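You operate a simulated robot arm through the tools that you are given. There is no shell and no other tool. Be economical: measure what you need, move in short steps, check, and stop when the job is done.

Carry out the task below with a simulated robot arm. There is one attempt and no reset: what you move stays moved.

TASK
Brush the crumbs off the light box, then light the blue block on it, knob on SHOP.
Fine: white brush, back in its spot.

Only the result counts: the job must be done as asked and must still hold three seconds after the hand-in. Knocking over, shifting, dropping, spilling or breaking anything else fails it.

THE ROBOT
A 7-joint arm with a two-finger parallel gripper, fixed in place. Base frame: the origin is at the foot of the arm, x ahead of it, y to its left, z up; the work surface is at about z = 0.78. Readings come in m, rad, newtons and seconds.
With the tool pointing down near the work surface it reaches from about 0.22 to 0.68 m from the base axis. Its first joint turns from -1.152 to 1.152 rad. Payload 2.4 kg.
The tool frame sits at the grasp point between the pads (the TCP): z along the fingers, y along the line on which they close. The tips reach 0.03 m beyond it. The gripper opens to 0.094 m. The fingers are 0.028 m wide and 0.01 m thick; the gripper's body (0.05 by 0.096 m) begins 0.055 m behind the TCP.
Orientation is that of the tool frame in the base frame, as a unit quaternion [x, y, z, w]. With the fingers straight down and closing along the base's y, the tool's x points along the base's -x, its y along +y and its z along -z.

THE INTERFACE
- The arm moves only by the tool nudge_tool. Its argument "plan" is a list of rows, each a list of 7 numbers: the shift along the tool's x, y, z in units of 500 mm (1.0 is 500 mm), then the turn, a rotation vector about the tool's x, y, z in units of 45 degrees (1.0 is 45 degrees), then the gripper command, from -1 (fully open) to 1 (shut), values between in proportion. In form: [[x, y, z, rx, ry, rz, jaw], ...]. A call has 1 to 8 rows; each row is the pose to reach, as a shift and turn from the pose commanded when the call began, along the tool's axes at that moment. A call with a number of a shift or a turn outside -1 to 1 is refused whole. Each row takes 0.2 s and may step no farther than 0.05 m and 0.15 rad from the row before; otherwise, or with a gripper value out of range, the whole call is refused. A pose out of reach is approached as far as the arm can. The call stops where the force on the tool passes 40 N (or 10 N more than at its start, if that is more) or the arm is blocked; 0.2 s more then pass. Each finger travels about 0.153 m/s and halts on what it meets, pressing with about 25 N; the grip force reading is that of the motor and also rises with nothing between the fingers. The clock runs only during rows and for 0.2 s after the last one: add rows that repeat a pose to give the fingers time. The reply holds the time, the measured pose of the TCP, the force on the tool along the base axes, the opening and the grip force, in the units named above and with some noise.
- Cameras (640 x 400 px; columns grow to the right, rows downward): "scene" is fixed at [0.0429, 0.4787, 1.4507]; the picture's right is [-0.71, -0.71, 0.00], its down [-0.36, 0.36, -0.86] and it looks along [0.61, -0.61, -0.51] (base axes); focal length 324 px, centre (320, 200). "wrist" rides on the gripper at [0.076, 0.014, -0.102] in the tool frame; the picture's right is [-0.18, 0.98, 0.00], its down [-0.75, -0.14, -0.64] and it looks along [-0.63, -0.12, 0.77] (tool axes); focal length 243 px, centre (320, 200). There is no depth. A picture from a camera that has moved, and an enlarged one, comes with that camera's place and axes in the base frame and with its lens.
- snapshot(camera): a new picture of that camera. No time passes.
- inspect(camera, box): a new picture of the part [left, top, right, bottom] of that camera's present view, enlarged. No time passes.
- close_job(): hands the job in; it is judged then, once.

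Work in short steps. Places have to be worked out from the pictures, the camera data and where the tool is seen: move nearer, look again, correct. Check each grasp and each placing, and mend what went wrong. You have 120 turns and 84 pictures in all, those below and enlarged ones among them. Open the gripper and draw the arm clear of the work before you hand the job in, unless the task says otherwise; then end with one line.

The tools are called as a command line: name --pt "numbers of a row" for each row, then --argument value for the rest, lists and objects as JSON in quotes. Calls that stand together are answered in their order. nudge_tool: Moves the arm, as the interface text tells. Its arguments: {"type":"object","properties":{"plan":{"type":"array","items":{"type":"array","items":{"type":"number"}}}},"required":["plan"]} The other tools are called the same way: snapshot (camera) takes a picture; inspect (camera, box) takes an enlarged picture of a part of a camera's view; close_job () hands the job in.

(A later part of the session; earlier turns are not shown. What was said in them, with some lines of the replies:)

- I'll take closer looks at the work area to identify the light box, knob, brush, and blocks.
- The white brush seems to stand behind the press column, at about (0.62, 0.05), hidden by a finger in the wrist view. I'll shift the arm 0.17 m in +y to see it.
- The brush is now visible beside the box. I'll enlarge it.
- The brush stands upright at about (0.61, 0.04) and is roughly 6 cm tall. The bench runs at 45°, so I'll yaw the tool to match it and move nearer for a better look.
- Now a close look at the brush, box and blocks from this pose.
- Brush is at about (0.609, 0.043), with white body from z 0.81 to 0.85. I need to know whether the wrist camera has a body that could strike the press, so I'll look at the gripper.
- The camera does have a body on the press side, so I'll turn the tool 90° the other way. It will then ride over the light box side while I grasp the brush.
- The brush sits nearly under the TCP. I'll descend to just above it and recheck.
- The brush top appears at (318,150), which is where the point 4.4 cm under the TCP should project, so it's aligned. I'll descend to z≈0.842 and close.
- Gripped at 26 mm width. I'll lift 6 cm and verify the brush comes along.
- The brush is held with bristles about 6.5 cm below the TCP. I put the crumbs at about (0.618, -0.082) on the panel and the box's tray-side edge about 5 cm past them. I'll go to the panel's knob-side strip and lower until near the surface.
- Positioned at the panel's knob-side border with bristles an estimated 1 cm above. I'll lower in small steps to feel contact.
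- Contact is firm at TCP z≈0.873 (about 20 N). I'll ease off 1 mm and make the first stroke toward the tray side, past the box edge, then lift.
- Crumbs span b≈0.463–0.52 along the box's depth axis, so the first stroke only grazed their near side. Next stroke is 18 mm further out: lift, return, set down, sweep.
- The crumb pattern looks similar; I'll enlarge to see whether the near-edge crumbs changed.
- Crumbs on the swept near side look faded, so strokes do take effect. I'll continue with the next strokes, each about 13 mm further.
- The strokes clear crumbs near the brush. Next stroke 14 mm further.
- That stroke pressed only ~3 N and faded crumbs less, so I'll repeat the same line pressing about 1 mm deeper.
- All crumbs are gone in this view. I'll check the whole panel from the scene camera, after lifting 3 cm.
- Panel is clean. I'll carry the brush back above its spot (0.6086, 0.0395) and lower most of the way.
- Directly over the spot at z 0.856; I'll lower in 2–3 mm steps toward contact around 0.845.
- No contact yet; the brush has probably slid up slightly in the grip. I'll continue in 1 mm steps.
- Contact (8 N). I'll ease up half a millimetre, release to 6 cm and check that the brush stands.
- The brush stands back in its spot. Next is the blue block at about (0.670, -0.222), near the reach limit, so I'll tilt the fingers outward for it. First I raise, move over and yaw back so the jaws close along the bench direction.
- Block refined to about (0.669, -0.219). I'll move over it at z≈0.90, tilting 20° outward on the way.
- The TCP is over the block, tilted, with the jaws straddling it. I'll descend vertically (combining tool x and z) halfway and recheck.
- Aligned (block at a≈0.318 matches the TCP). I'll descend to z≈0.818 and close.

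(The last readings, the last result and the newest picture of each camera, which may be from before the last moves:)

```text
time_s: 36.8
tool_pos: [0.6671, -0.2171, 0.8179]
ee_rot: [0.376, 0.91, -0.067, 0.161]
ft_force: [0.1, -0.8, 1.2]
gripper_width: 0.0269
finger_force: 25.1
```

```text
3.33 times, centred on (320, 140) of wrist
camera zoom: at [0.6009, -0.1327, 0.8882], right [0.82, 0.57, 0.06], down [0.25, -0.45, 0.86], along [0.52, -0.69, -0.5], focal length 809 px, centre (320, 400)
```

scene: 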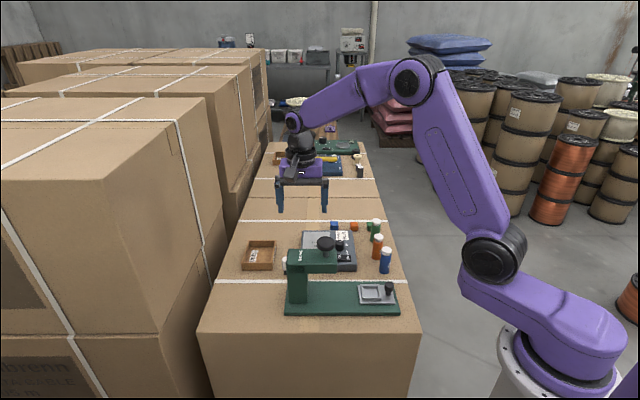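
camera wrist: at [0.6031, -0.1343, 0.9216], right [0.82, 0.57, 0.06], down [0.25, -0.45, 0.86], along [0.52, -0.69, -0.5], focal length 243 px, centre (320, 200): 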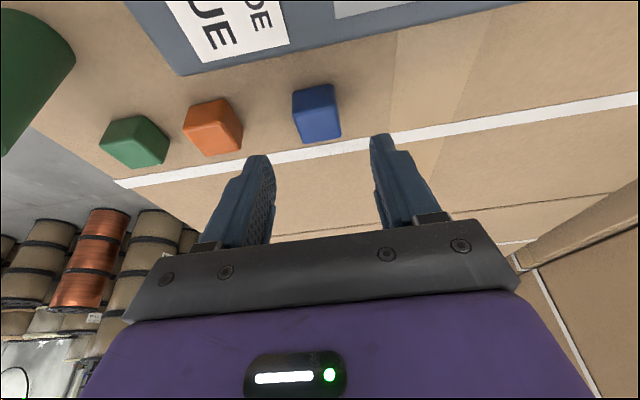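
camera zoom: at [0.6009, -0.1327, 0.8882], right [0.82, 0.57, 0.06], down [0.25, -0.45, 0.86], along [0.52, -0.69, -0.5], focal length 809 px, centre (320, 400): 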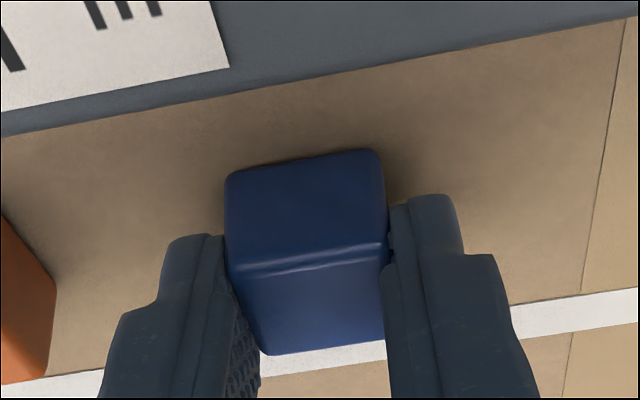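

Block gripped (27 mm). I'll lift 7 cm and carry it to above the panel centre at about (0.614, -0.080).

nudge_tool --pt "-0.024 0 -0.066 0 0 0 1" --pt "-0.048 0 -0.132 0 0 0 1" --pt "0.015 0.03 -0.155 0 0 0 1" --pt "0.078 0.06 -0.178 0 0 0 1" --pt "0.141 0.09 -0.2 0 0 0 1" --pt "0.204 0.12 -0.223 0 0 0 1"

snapshot --camera "wrist"

inspect --camera "scene" --box '[250, 190, 390, 290]'

```text
time_s: 38.2
tool_pos: [0.6125, -0.0799, 0.887]
ee_rot: [0.377, 0.91, -0.067, 0.161]
ft_force: [-0.4, -0.5, -1.0]
gripper_width: 0.0265
finger_force: 24.5
```

```text
44 pictures are left
camera wrist: at [0.5468, 0.0039, 0.9584], right [0.82, 0.57, 0.06], down [0.24, -0.45, 0.86], along [0.52, -0.69, -0.5], focal length 243 px, centre (320, 200)
```

wrist: 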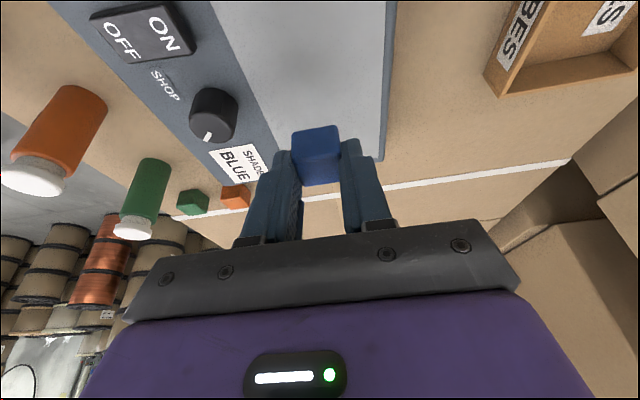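

```text
4.00 times, centred on (320, 240) of scene
camera zoom: at [0.0429, 0.4787, 1.4507], right [-0.71, -0.71, 0.0], down [-0.36, 0.36, -0.86], along [0.61, -0.61, -0.51], focal length 1295 px, centre (320, 40)
```

zoom: 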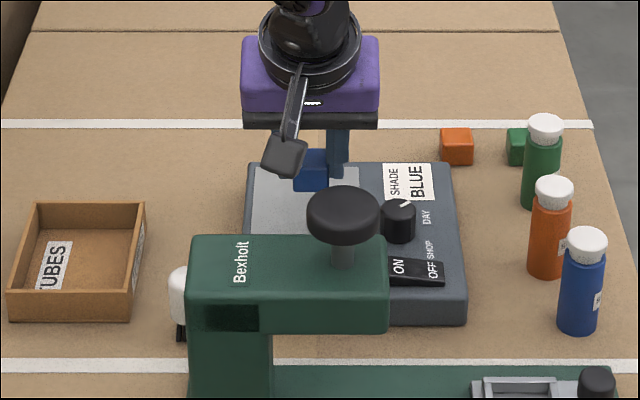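

Held above the panel and laterally centred. I'll lower to just above contact (expected near TCP z 0.846).

nudge_tool --pt "0.013 0 0.035 0 0 0 1" --pt "0.025 0 0.068 0 0 0 1"

nudge_tool --pt "0.001 0 0.002 0 0 0 1" --pt "0.0015 0 0.004 0 0 0 1"

```text
time_s: 38.8
tool_pos: [0.6135, -0.078, 0.8504]
ee_rot: [0.377, 0.91, -0.066, 0.161]
ft_force: [0.1, 0.6, -0.7]
gripper_width: 0.0269
finger_force: 24.8
```

```text
time_s: 39.4
tool_pos: [0.6132, -0.0785, 0.8488]
ee_rot: [0.377, 0.91, -0.067, 0.161]
ft_force: [0.0, 0.1, -0.4]
gripper_width: 0.0265
finger_force: 25.1
```

nudge_tool --pt "0.001 0 0.002 0 0 0 1" --pt "0.0015 0 0.004 0 0 0 1"

inspect --camera "wrist" --box '[220, 60, 420, 200]'

```text
time_s: 40.0
tool_pos: [0.6137, -0.0797, 0.8483]
ee_rot: [0.377, 0.91, -0.066, 0.162]
ft_force: [-5.6, 1.3, 16.3]
gripper_width: 0.0265
finger_force: 24.6
```

```text
2.86 times, centred on (320, 130) of wrist
camera zoom: at [0.5482, 0.0047, 0.9184], right [0.82, 0.57, 0.07], down [0.24, -0.44, 0.86], along [0.52, -0.69, -0.5], focal length 693 px, centre (320, 400)
```

zoom: 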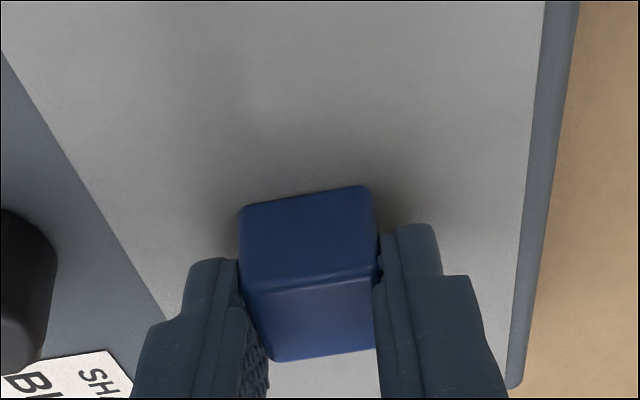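

In contact. I'll ease off, open to ~55 mm and rise.

nudge_tool --pt "-0.001 0 -0.002 0 0 0 1" --pt "-0.001 0 -0.002 0 0 0 0.2" --pt "-0.001 0 -0.002 0 0 0 -0.15" --pt "-0.001 0 -0.002 0 0 0 -0.15"

nudge_tool --pt "-0.014 0 -0.038 0 0 0 -0.15" --pt "-0.04 0 -0.113 0 0.0 0 -0.15" --pt "-0.068 0 -0.188 0 0.08 0 -0.15" --pt "-0.096 0 -0.263 0 0.16 0 -0.15" --pt "-0.096 0 -0.263 0 0.25 0 -0.15" --pt "-0.096 0 -0.263 0 0.35 0 -0.15" --pt "-0.096 0 -0.263 0 0.444 0 -0.15"

snapshot --camera "wrist"

```text
time_s: 41.0
tool_pos: [0.6143, -0.0791, 0.8477]
ee_rot: [0.377, 0.91, -0.067, 0.161]
ft_force: [1.1, -0.9, -0.1]
gripper_width: 0.0542
finger_force: 0.1
```

```text
time_s: 42.6
tool_pos: [0.613, -0.0788, 0.988]
ee_rot: [0.382, 0.924, 0.001, 0.0]
ft_force: [-0.1, -0.3, -0.6]
gripper_width: 0.0541
finger_force: 0.0
```

```text
41 pictures are left
camera wrist: at [0.5692, -0.0165, 1.0906], right [0.82, 0.57, 0.0], down [0.43, -0.63, 0.64], along [0.36, -0.53, -0.77], focal length 243 px, centre (320, 200)
```

wrist: 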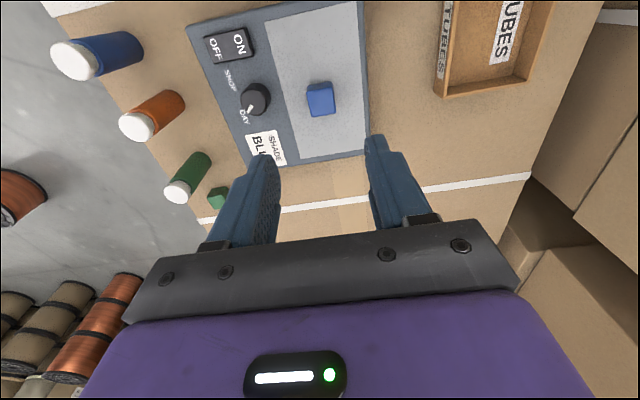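

The block sits near the panel centre. Now a close look at the knob and switch.

inspect --camera "wrist" --box '[190, 10, 310, 150]'

```text
2.86 times, centred on (250, 80) of wrist
camera zoom: at [0.5692, -0.0165, 1.0906], right [0.82, 0.57, 0.0], down [0.43, -0.63, 0.64], along [0.36, -0.53, -0.77], focal length 693 px, centre (520, 543)
```

zoom: 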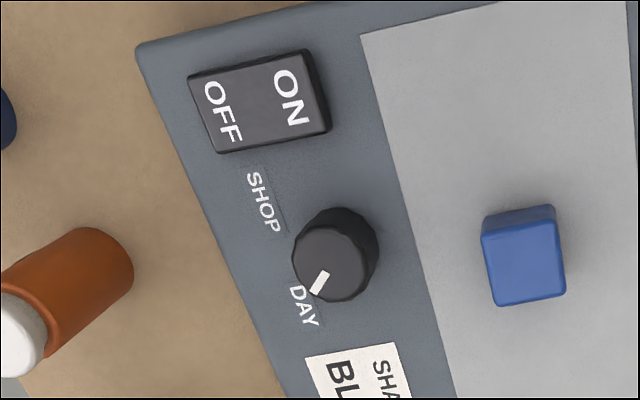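

Knob is at about (0.560, -0.126), pointer on DAY (toward -y); SHOP lies toward -x, i.e. 90° clockwise. I'll move above the knob and yaw 90° back, so that the turn can end at the present yaw.

nudge_tool --pt "0 -0.03 0 0 0 -0.15 0.064" --pt "0 -0.06 0 0 0 -0.3 0.064" --pt "0 -0.09 0 0 0 -0.45 0.064" --pt "0.008 -0.12 0 0 0 -0.6 0.064" --pt "0.008 -0.141 0 0 0 -0.75 0.064" --pt "0.008 -0.141 0 0 0 -0.9 0.064" --pt "0.008 -0.141 0 0 0 -1.0 0.064"

nudge_tool --pt "0 0 0 0 0 -0.15 0.064" --pt "0 0 0 0 0 -0.3 0.064" --pt "0 0 0 0 0 -0.45 0.064" --pt "0 0 0.04 0 0 -0.6 0.064" --pt "0 0 0.08 0 0 -0.75 0.064" --pt "0 0 0.12 0 0 -0.9 0.064" --pt "0 0 0.16 0 0 -1.0 0.064"

snapshot --camera "wrist"

```text
time_s: 44.2
tool_pos: [0.5609, -0.1253, 0.9883]
ee_rot: [-0.001, 1.0, 0.0, 0.0]
ft_force: [0.2, 0.6, -0.5]
gripper_width: 0.0439
finger_force: 0.0
```

```text
time_s: 45.8
tool_pos: [0.5594, -0.1256, 0.9075]
ee_rot: [-0.383, 0.924, 0.0, -0.001]
ft_force: [0.8, 0.7, -0.4]
gripper_width: 0.0443
finger_force: 0.0
```

```text
39 pictures are left
camera wrist: at [0.4965, -0.1704, 1.0108], right [-0.57, 0.82, 0.0], down [0.63, 0.43, 0.64], along [0.53, 0.36, -0.77], focal length 243 px, centre (320, 200)
```

wrist: 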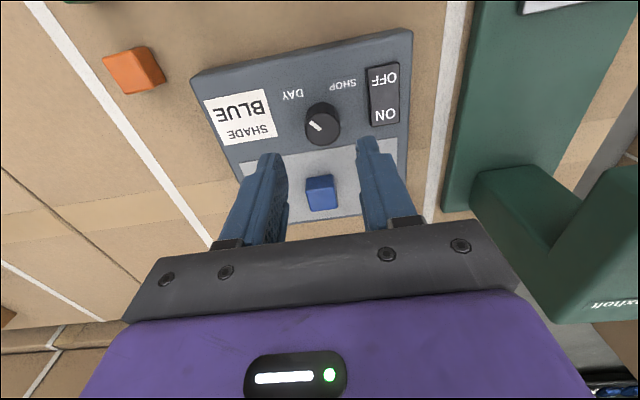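

The knob top is at (322,127), matching the predicted point under the TCP. I'll descend partway and recheck.

nudge_tool --pt "0 0 0.05 0 0 0 0.064" --pt "0 0 0.085 0 0 0 0.064"

inspect --camera "wrist" --box '[230, 60, 430, 200]'

```text
time_s: 46.4
tool_pos: [0.5601, -0.1247, 0.8654]
ee_rot: [-0.382, 0.924, 0.001, 0.0]
ft_force: [0.2, -0.4, 0.8]
gripper_width: 0.0441
finger_force: 0.0
```

```text
2.86 times, centred on (330, 130) of wrist
camera zoom: at [0.4957, -0.1702, 0.9679], right [-0.57, 0.83, 0.0], down [0.63, 0.43, 0.64], along [0.53, 0.36, -0.77], focal length 693 px, centre (291, 400)
```

zoom: 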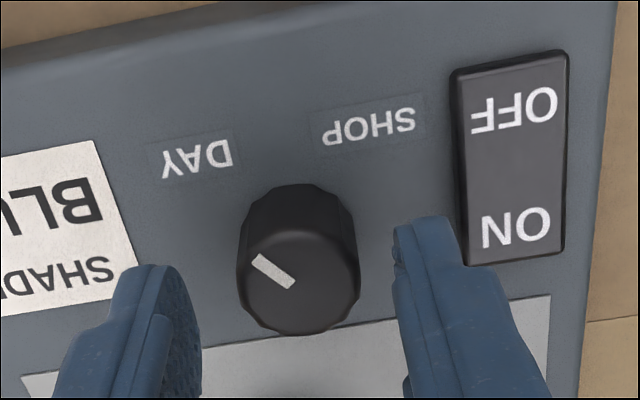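

Centered between the fingers, right tip clears the switch. I'll descend 21 mm and close on the knob.

nudge_tool --pt "0 0 0.022 0 0 0 0.064" --pt "0 0 0.042 0 0 0 0.064" --pt "0 0 0.042 0 0 0 1" --pt "0 0 0.042 0 0 0 1" --pt "0 0 0.042 0 0 0 1"

inspect --camera "wrist" --box '[230, 60, 430, 200]'

```text
time_s: 47.6
tool_pos: [0.5579, -0.1255, 0.8441]
ee_rot: [-0.383, 0.924, 0.001, -0.003]
ft_force: [-15.9, 11.9, 10.6]
gripper_width: 0.0275
finger_force: 45.0
```

```text
2.86 times, centred on (330, 130) of wrist
camera zoom: at [0.4951, -0.1703, 0.947], right [-0.57, 0.82, 0.0], down [0.64, 0.43, 0.64], along [0.53, 0.36, -0.77], focal length 693 px, centre (291, 400)
```

zoom: 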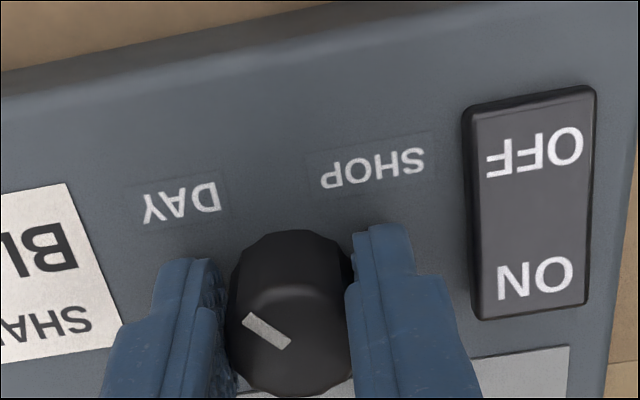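

The knob is gripped (27.5 mm), but there's ~20 N side load, so I'll shift about 1.5 mm along tool +y to relieve it.

nudge_tool --pt "0 0.003 0 0 0 0 1" --pt "0 0.003 0 0 0 0 1"

```text
time_s: 48.2
tool_pos: [0.5587, -0.1259, 0.8431]
ee_rot: [-0.382, 0.924, 0.0, -0.001]
ft_force: [-9.0, 9.0, 1.7]
gripper_width: 0.0275
finger_force: 45.4
```

nudge_tool --pt "0 0.003 0 0 0 0 1" --pt "0 0.003 0 0 0 0 1"

```text
time_s: 48.8
tool_pos: [0.5583, -0.1257, 0.8443]
ee_rot: [-0.382, 0.924, 0.0, 0.001]
ft_force: [-5.1, 3.8, -8.6]
gripper_width: 0.0273
finger_force: 45.3
```

Side load is small now. I'll turn 45° clockwise (tool +z) and check.

nudge_tool --pt "0 0 0 0 0 0.15 1" --pt "0 0 0 0 0 0.3 1" --pt "0 0 0 0 0 0.45 1" --pt "0 0 0 0 0 0.6 1" --pt "0 0 0 0 0 0.75 1" --pt "0 0 0 0 0 0.9 1" --pt "0 0 0 0 0 1.0 1"

inspect --camera "wrist" --box '[220, 60, 420, 200]'

inspect --camera "scene" --box '[290, 220, 370, 270]'

```text
time_s: 50.4
tool_pos: [0.5575, -0.1234, 0.844]
ee_rot: [0.002, 1.0, -0.001, -0.002]
ft_force: [-14.1, 6.3, -6.4]
gripper_width: 0.0271
finger_force: 45.0
```

```text
2.86 times, centred on (320, 130) of wrist
camera zoom: at [0.4818, -0.1101, 0.9471], right [0.19, 0.98, 0.0], down [0.76, -0.14, 0.64], along [0.63, -0.12, -0.77], focal length 693 px, centre (320, 400)
```

zoom: 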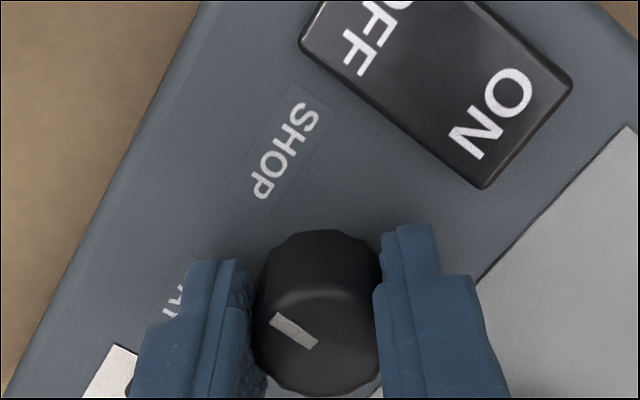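

```text
8.00 times, centred on (330, 245) of scene
camera zoom: at [0.0427, 0.4788, 1.4506], right [-0.71, -0.71, 0.0], down [-0.36, 0.36, -0.86], along [0.61, -0.61, -0.51], focal length 2590 px, centre (240, -160)
```

zoom: 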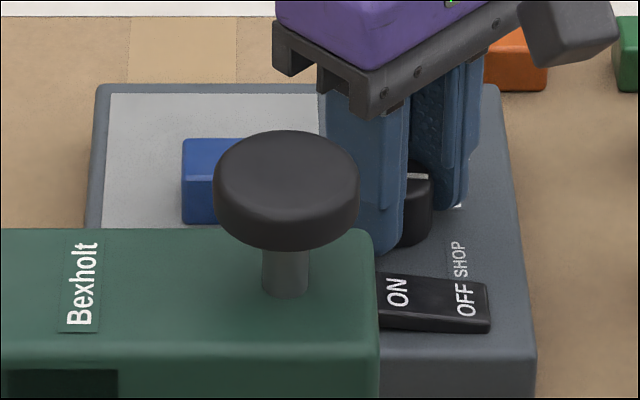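

The knob turns with the fingers. I'll relieve the side load a little and turn about 34° more.

nudge_tool --pt "0.002 0.001 0 0 0 0.15 1" --pt "0.002 0.001 0 0 0 0.3 1" --pt "0.002 0.001 0 0 0 0.45 1" --pt "0.002 0.001 0 0 0 0.6 1" --pt "0.002 0.001 0 0 0 0.75 1"

inspect --camera "wrist" --box '[220, 60, 420, 200]'

inspect --camera "scene" --box '[290, 220, 370, 270]'

```text
time_s: 51.6
tool_pos: [0.558, -0.122, 0.8436]
ee_rot: [0.291, 0.957, 0.0, 0.0]
ft_force: [-4.8, 13.2, -8.8]
gripper_width: 0.0274
finger_force: 45.1
```

```text
2.86 times, centred on (320, 130) of wrist
camera zoom: at [0.5026, -0.0688, 0.9469], right [0.7, 0.71, 0.0], down [0.55, -0.54, 0.64], along [0.46, -0.45, -0.77], focal length 693 px, centre (320, 400)
```

zoom: 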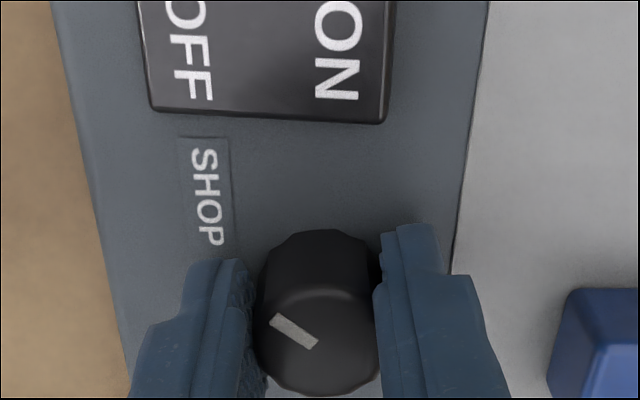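

```text
8.00 times, centred on (330, 245) of scene
camera zoom: at [0.0429, 0.479, 1.4506], right [-0.71, -0.71, 0.0], down [-0.36, 0.36, -0.86], along [0.61, -0.61, -0.51], focal length 2590 px, centre (240, -160)
```

zoom: 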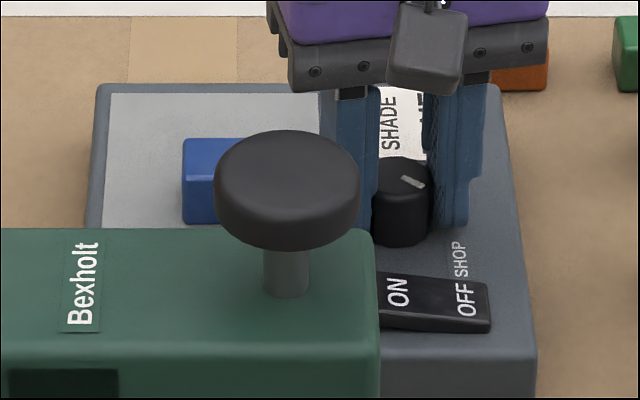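

The pointer has rotated about 79°; labels are spaced about 90° apart, so I'll turn the last ~11°.

nudge_tool --pt "0.001 0.001 0 0 0 0.12 1" --pt "0.001 0.001 0 0 0 0.25 1" --pt "0.001 0.001 0 0 0 0.25 1"

inspect --camera "scene" --box '[320, 225, 368, 255]'

```text
time_s: 52.4
tool_pos: [0.5594, -0.123, 0.8453]
ee_rot: [0.384, 0.923, 0.001, 0.002]
ft_force: [3.0, 11.8, -7.8]
gripper_width: 0.0273
finger_force: 44.8
```

```text
13.33 times, centred on (344, 240) of scene
camera zoom: at [0.0431, 0.479, 1.4506], right [-0.71, -0.71, 0.0], down [-0.36, 0.36, -0.86], along [0.61, -0.61, -0.51], focal length 4316 px, centre (0, -333)
```

zoom: 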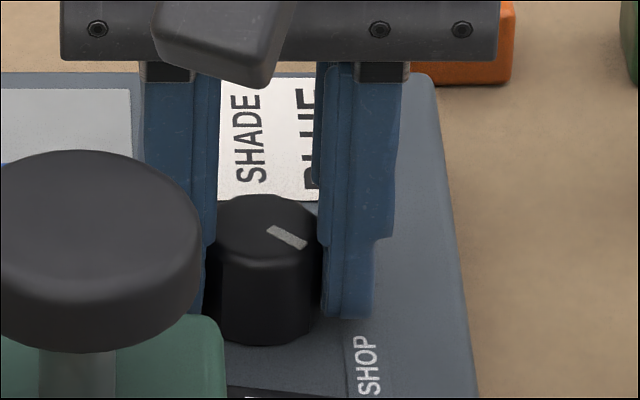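

The pointer now aims at SHOP. I'll release the knob and rise to verify.

nudge_tool --pt "0 0 0 0 0 0 0.064" --pt "0 0 0 0 0 0 0.064" --pt "0 0 -0.05 0 0 0 0.064" --pt "0 0 -0.12 0 0 0 0.064" --pt "0 0 -0.2 0 0 0 0.064"

snapshot --camera "wrist"

inspect --camera "wrist" --box '[230, 20, 410, 170]'

inspect --camera "scene" --box '[290, 220, 370, 270]'

```text
time_s: 53.6
tool_pos: [0.5568, -0.1213, 0.9436]
ee_rot: [0.383, 0.924, 0.0, 0.0]
ft_force: [-0.7, 0.3, 0.2]
gripper_width: 0.0441
finger_force: 0.0
```

```text
31 pictures are left
camera wrist: at [0.5139, -0.0596, 1.0465], right [0.83, 0.56, 0.0], down [0.43, -0.63, 0.64], along [0.36, -0.53, -0.77], focal length 243 px, centre (320, 200)
```

wrist: 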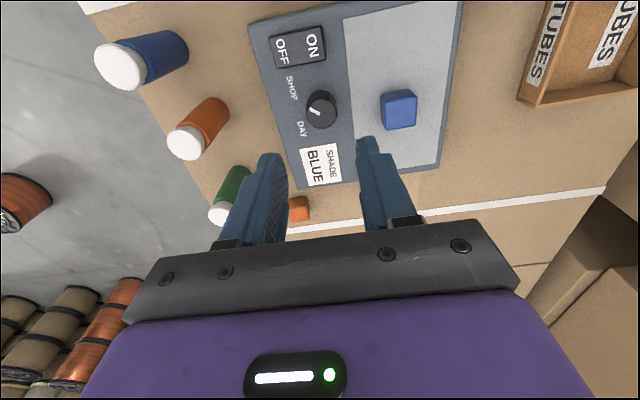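

```text
2.67 times, centred on (320, 95) of wrist
camera zoom: at [0.5139, -0.0596, 1.0465], right [0.83, 0.56, 0.0], down [0.43, -0.63, 0.64], along [0.36, -0.53, -0.77], focal length 647 px, centre (320, 480)
```

zoom: 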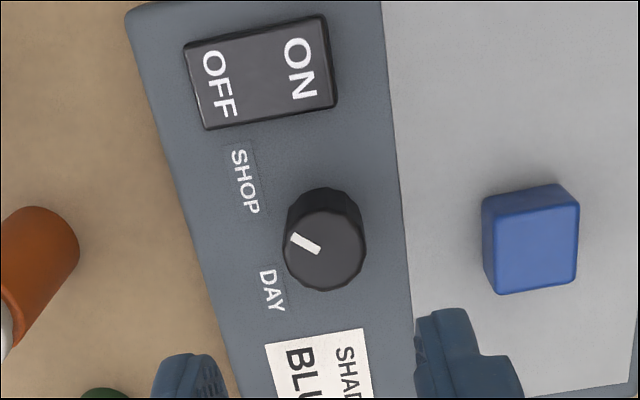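

```text
8.00 times, centred on (330, 245) of scene
camera zoom: at [0.0429, 0.4787, 1.4507], right [-0.71, -0.71, 0.0], down [-0.36, 0.36, -0.86], along [0.61, -0.61, -0.51], focal length 2590 px, centre (240, -160)
```

zoom: 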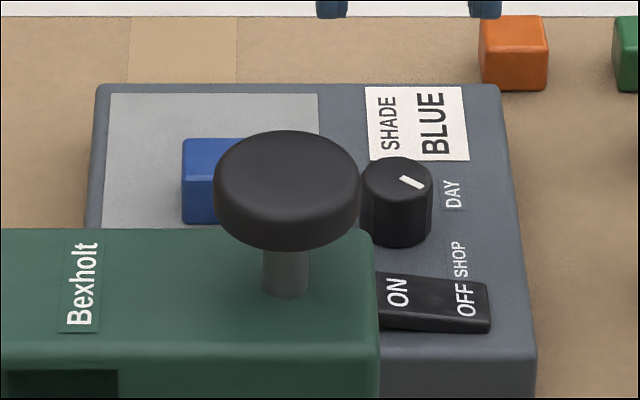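

The pointer aims at SHOP (-176° vs label -175°). Next is the rocker: its ON end is at about (0.525, -0.088). I'll turn the tool back so the camera stays clear of the press, close the fingers and hover over ON.

nudge_tool --pt "0 0 -0.03 0 0 -0.15 1" --pt "0 0 -0.03 0 0 -0.3 1" --pt "0 0 -0.03 0 0 -0.45 1" --pt "0 0 -0.03 0 0 -0.6 1" --pt "0 0 -0.03 0 0 -0.75 1" --pt "0 0 -0.03 0 0 -0.9 1" --pt "0 0 -0.03 0 0 -1.0 1"

nudge_tool --pt "0 0 0 0 0 -0.15 1" --pt "0 0 0 0 0 -0.3 1" --pt "0 0 0 0 0 -0.45 1" --pt "0.02 0.02 0 0 0 -0.6 1" --pt "0.04 0.04 0 0 0 -0.75 1" --pt "0.057 0.06 0 0 0 -0.9 1" --pt "0.057 0.0744 0.0 0 0 -1.0 1" --pt "0.057 0.0744 0.08 0 0 -1.0 1"

snapshot --camera "wrist"

```text
time_s: 55.2
tool_pos: [0.5582, -0.1227, 0.9591]
ee_rot: [-0.001, 1.0, 0.0, -0.001]
ft_force: [0.3, 0.6, -0.3]
gripper_width: 0.0002
finger_force: 24.7
```

```text
time_s: 57.0
tool_pos: [0.5286, -0.0858, 0.9187]
ee_rot: [-0.384, 0.924, 0.0, 0.0]
ft_force: [-0.4, 0.6, -0.3]
gripper_width: 0.0001
finger_force: 24.6
```

```text
28 pictures are left
camera wrist: at [0.4643, -0.1307, 1.0218], right [-0.57, 0.82, 0.0], down [0.63, 0.43, 0.64], along [0.53, 0.36, -0.77], focal length 243 px, centre (320, 200)
```

wrist: 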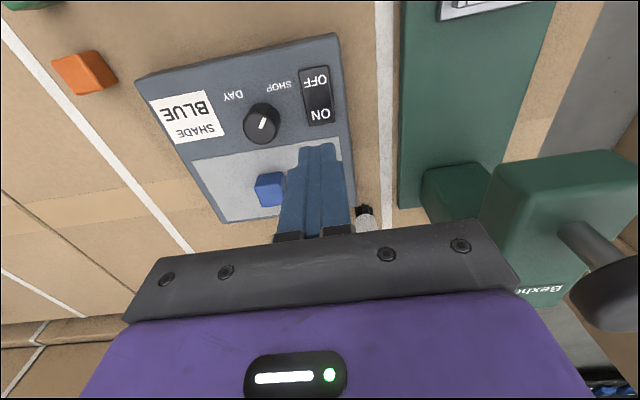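

The TCP is directly over "ON". I'll descend to tips slightly above the rocker and look.

nudge_tool --pt "0 0 0.05 0 0 0 1" --pt "0 0 0.1 0 0 0 1"

inspect --camera "wrist" --box '[240, 70, 400, 190]'

```text
time_s: 57.6
tool_pos: [0.5298, -0.0877, 0.8692]
ee_rot: [-0.383, 0.924, -0.001, -0.001]
ft_force: [0.4, -0.3, 0.0]
gripper_width: 0.0002
finger_force: 24.8
```

```text
3.33 times, centred on (320, 130) of wrist
camera zoom: at [0.4648, -0.1319, 0.9716], right [-0.56, 0.83, 0.0], down [0.63, 0.43, 0.64], along [0.53, 0.36, -0.77], focal length 809 px, centre (320, 433)
```

zoom: 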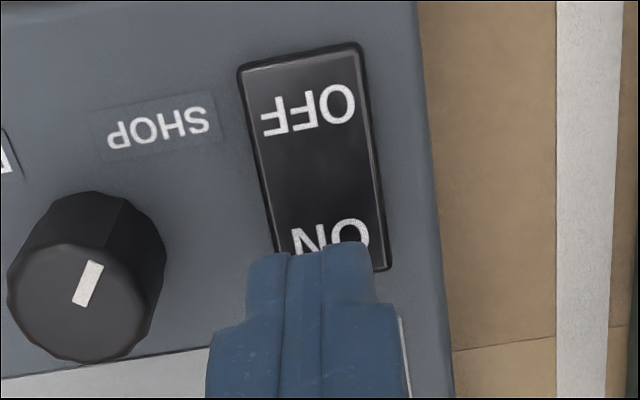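

Fingertips are over the ON end. I'll press down in 4 mm increments, watching the force.

nudge_tool --pt "0 0 0.008 0 0 0 1" --pt "0 0 0.016 0 0 0 1" --pt "0 0 0.024 0 0 0 1"

```text
time_s: 58.4
tool_pos: [0.5283, -0.0867, 0.858]
ee_rot: [-0.383, 0.924, 0.0, 0.0]
ft_force: [0.2, -1.0, -1.0]
gripper_width: 0.0002
finger_force: 25.0
```

nudge_tool --pt "0 0 0.006 0 0 0 1" --pt "0 0 0.012 0 0 0 1" --pt "0 0 0.018 0 0 0 1"

inspect --camera "scene" --box '[290, 220, 370, 270]'

```text
time_s: 59.2
tool_pos: [0.5302, -0.0858, 0.8492]
ee_rot: [-0.383, 0.924, 0.0, 0.0]
ft_force: [0.0, 0.9, 2.4]
gripper_width: 0.0
finger_force: 24.6
```

```text
8.00 times, centred on (330, 245) of scene
camera zoom: at [0.0428, 0.4788, 1.4506], right [-0.71, -0.71, 0.0], down [-0.36, 0.36, -0.86], along [0.61, -0.61, -0.51], focal length 2590 px, centre (240, -160)
```

zoom: 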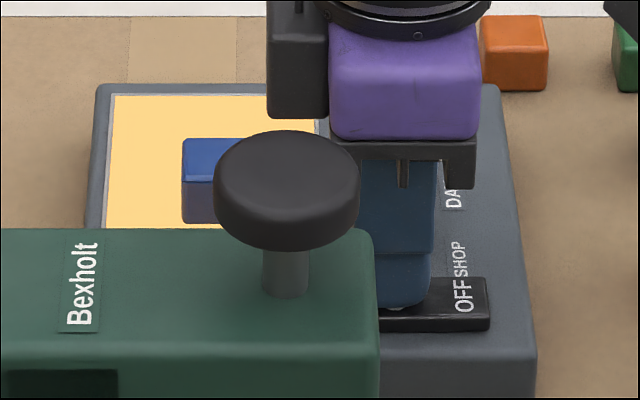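

The panel is lit in a warm (SHOP) tone. I'll rise straight up and back away.

nudge_tool --pt "0 0 -0.05 0 0 0 1" --pt "0 0 -0.14 0 0 0 1" --pt "0 0 -0.23 0 0 0 0" --pt "0 0 -0.32 0 0 0 -1" --pt "0.0 0 -0.4 0 0 0 -1" --pt "0.06 0 -0.44 0 0 0 -1"

snapshot --camera "scene"

inspect --camera "scene" --box '[230, 210, 410, 322]'

snapshot --camera "wrist"

```text
time_s: 60.6
tool_pos: [0.5088, -0.1071, 1.0673]
ee_rot: [-0.383, 0.924, -0.001, 0.0]
ft_force: [-0.5, 0.1, 1.0]
gripper_width: 0.0941
finger_force: 0.1
```

```text
25 pictures are left
```

scene: 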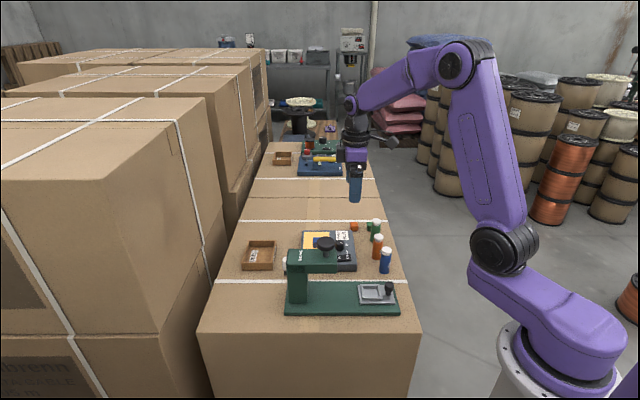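

```text
3.56 times, centred on (320, 266) of scene
camera zoom: at [0.0429, 0.4787, 1.4507], right [-0.71, -0.71, 0.0], down [-0.36, 0.36, -0.86], along [0.61, -0.61, -0.51], focal length 1151 px, centre (320, -35)
```

zoom: 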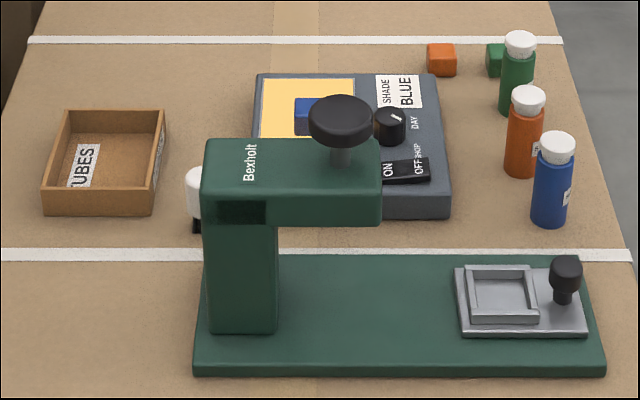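

```text
23 pictures are left
camera wrist: at [0.4445, -0.1522, 1.1697], right [-0.56, 0.83, 0.0], down [0.63, 0.43, 0.64], along [0.53, 0.36, -0.77], focal length 243 px, centre (320, 200)
```

wrist: 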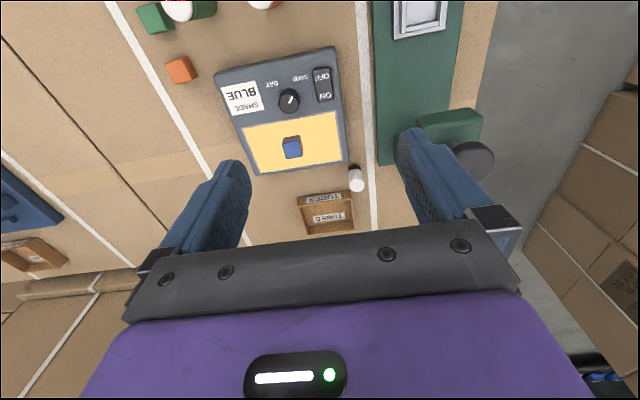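

The light is on, but the knob pointer looks different, so I'll enlarge it.

inspect --camera "scene" --box '[320, 225, 368, 265]'

inspect --camera "wrist" --box '[240, 60, 360, 140]'

```text
10.00 times, centred on (344, 245) of scene
camera zoom: at [0.0429, 0.4787, 1.4507], right [-0.71, -0.71, 0.0], down [-0.36, 0.36, -0.86], along [0.61, -0.61, -0.51], focal length 3237 px, centre (80, -250)
```

zoom: 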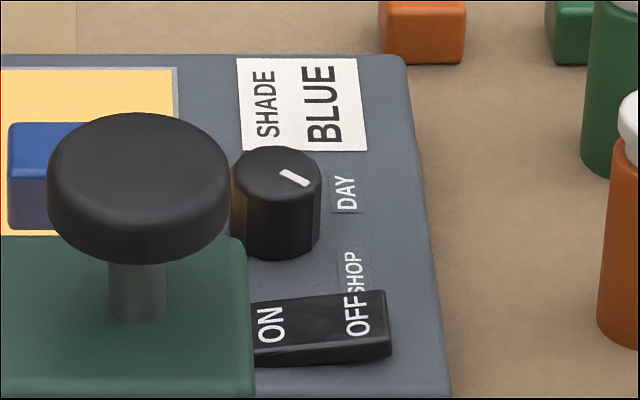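

```text
5.00 times, centred on (300, 100) of wrist
camera zoom: at [0.4445, -0.1522, 1.1697], right [-0.56, 0.83, 0.0], down [0.63, 0.43, 0.64], along [0.53, 0.36, -0.77], focal length 1213 px, centre (420, 700)
```

zoom: 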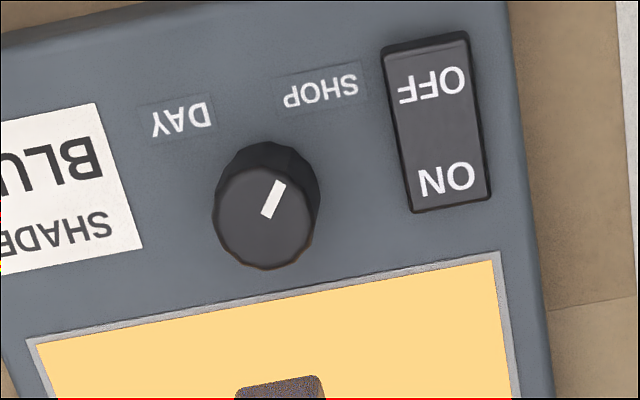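

The pointer lines up with SHOP and the panel glows warm with the blue block on it. The crumbs are gone, the brush is back standing in its spot, and the arm is clear with the gripper open. Handing in.

close_job

```text
The job is handed in.
```

The job is handed in: the crumbs are brushed off with the white brush, which is back within about 2 mm of its spot, and the blue block is on the light box, switched on with the knob on SHOP.
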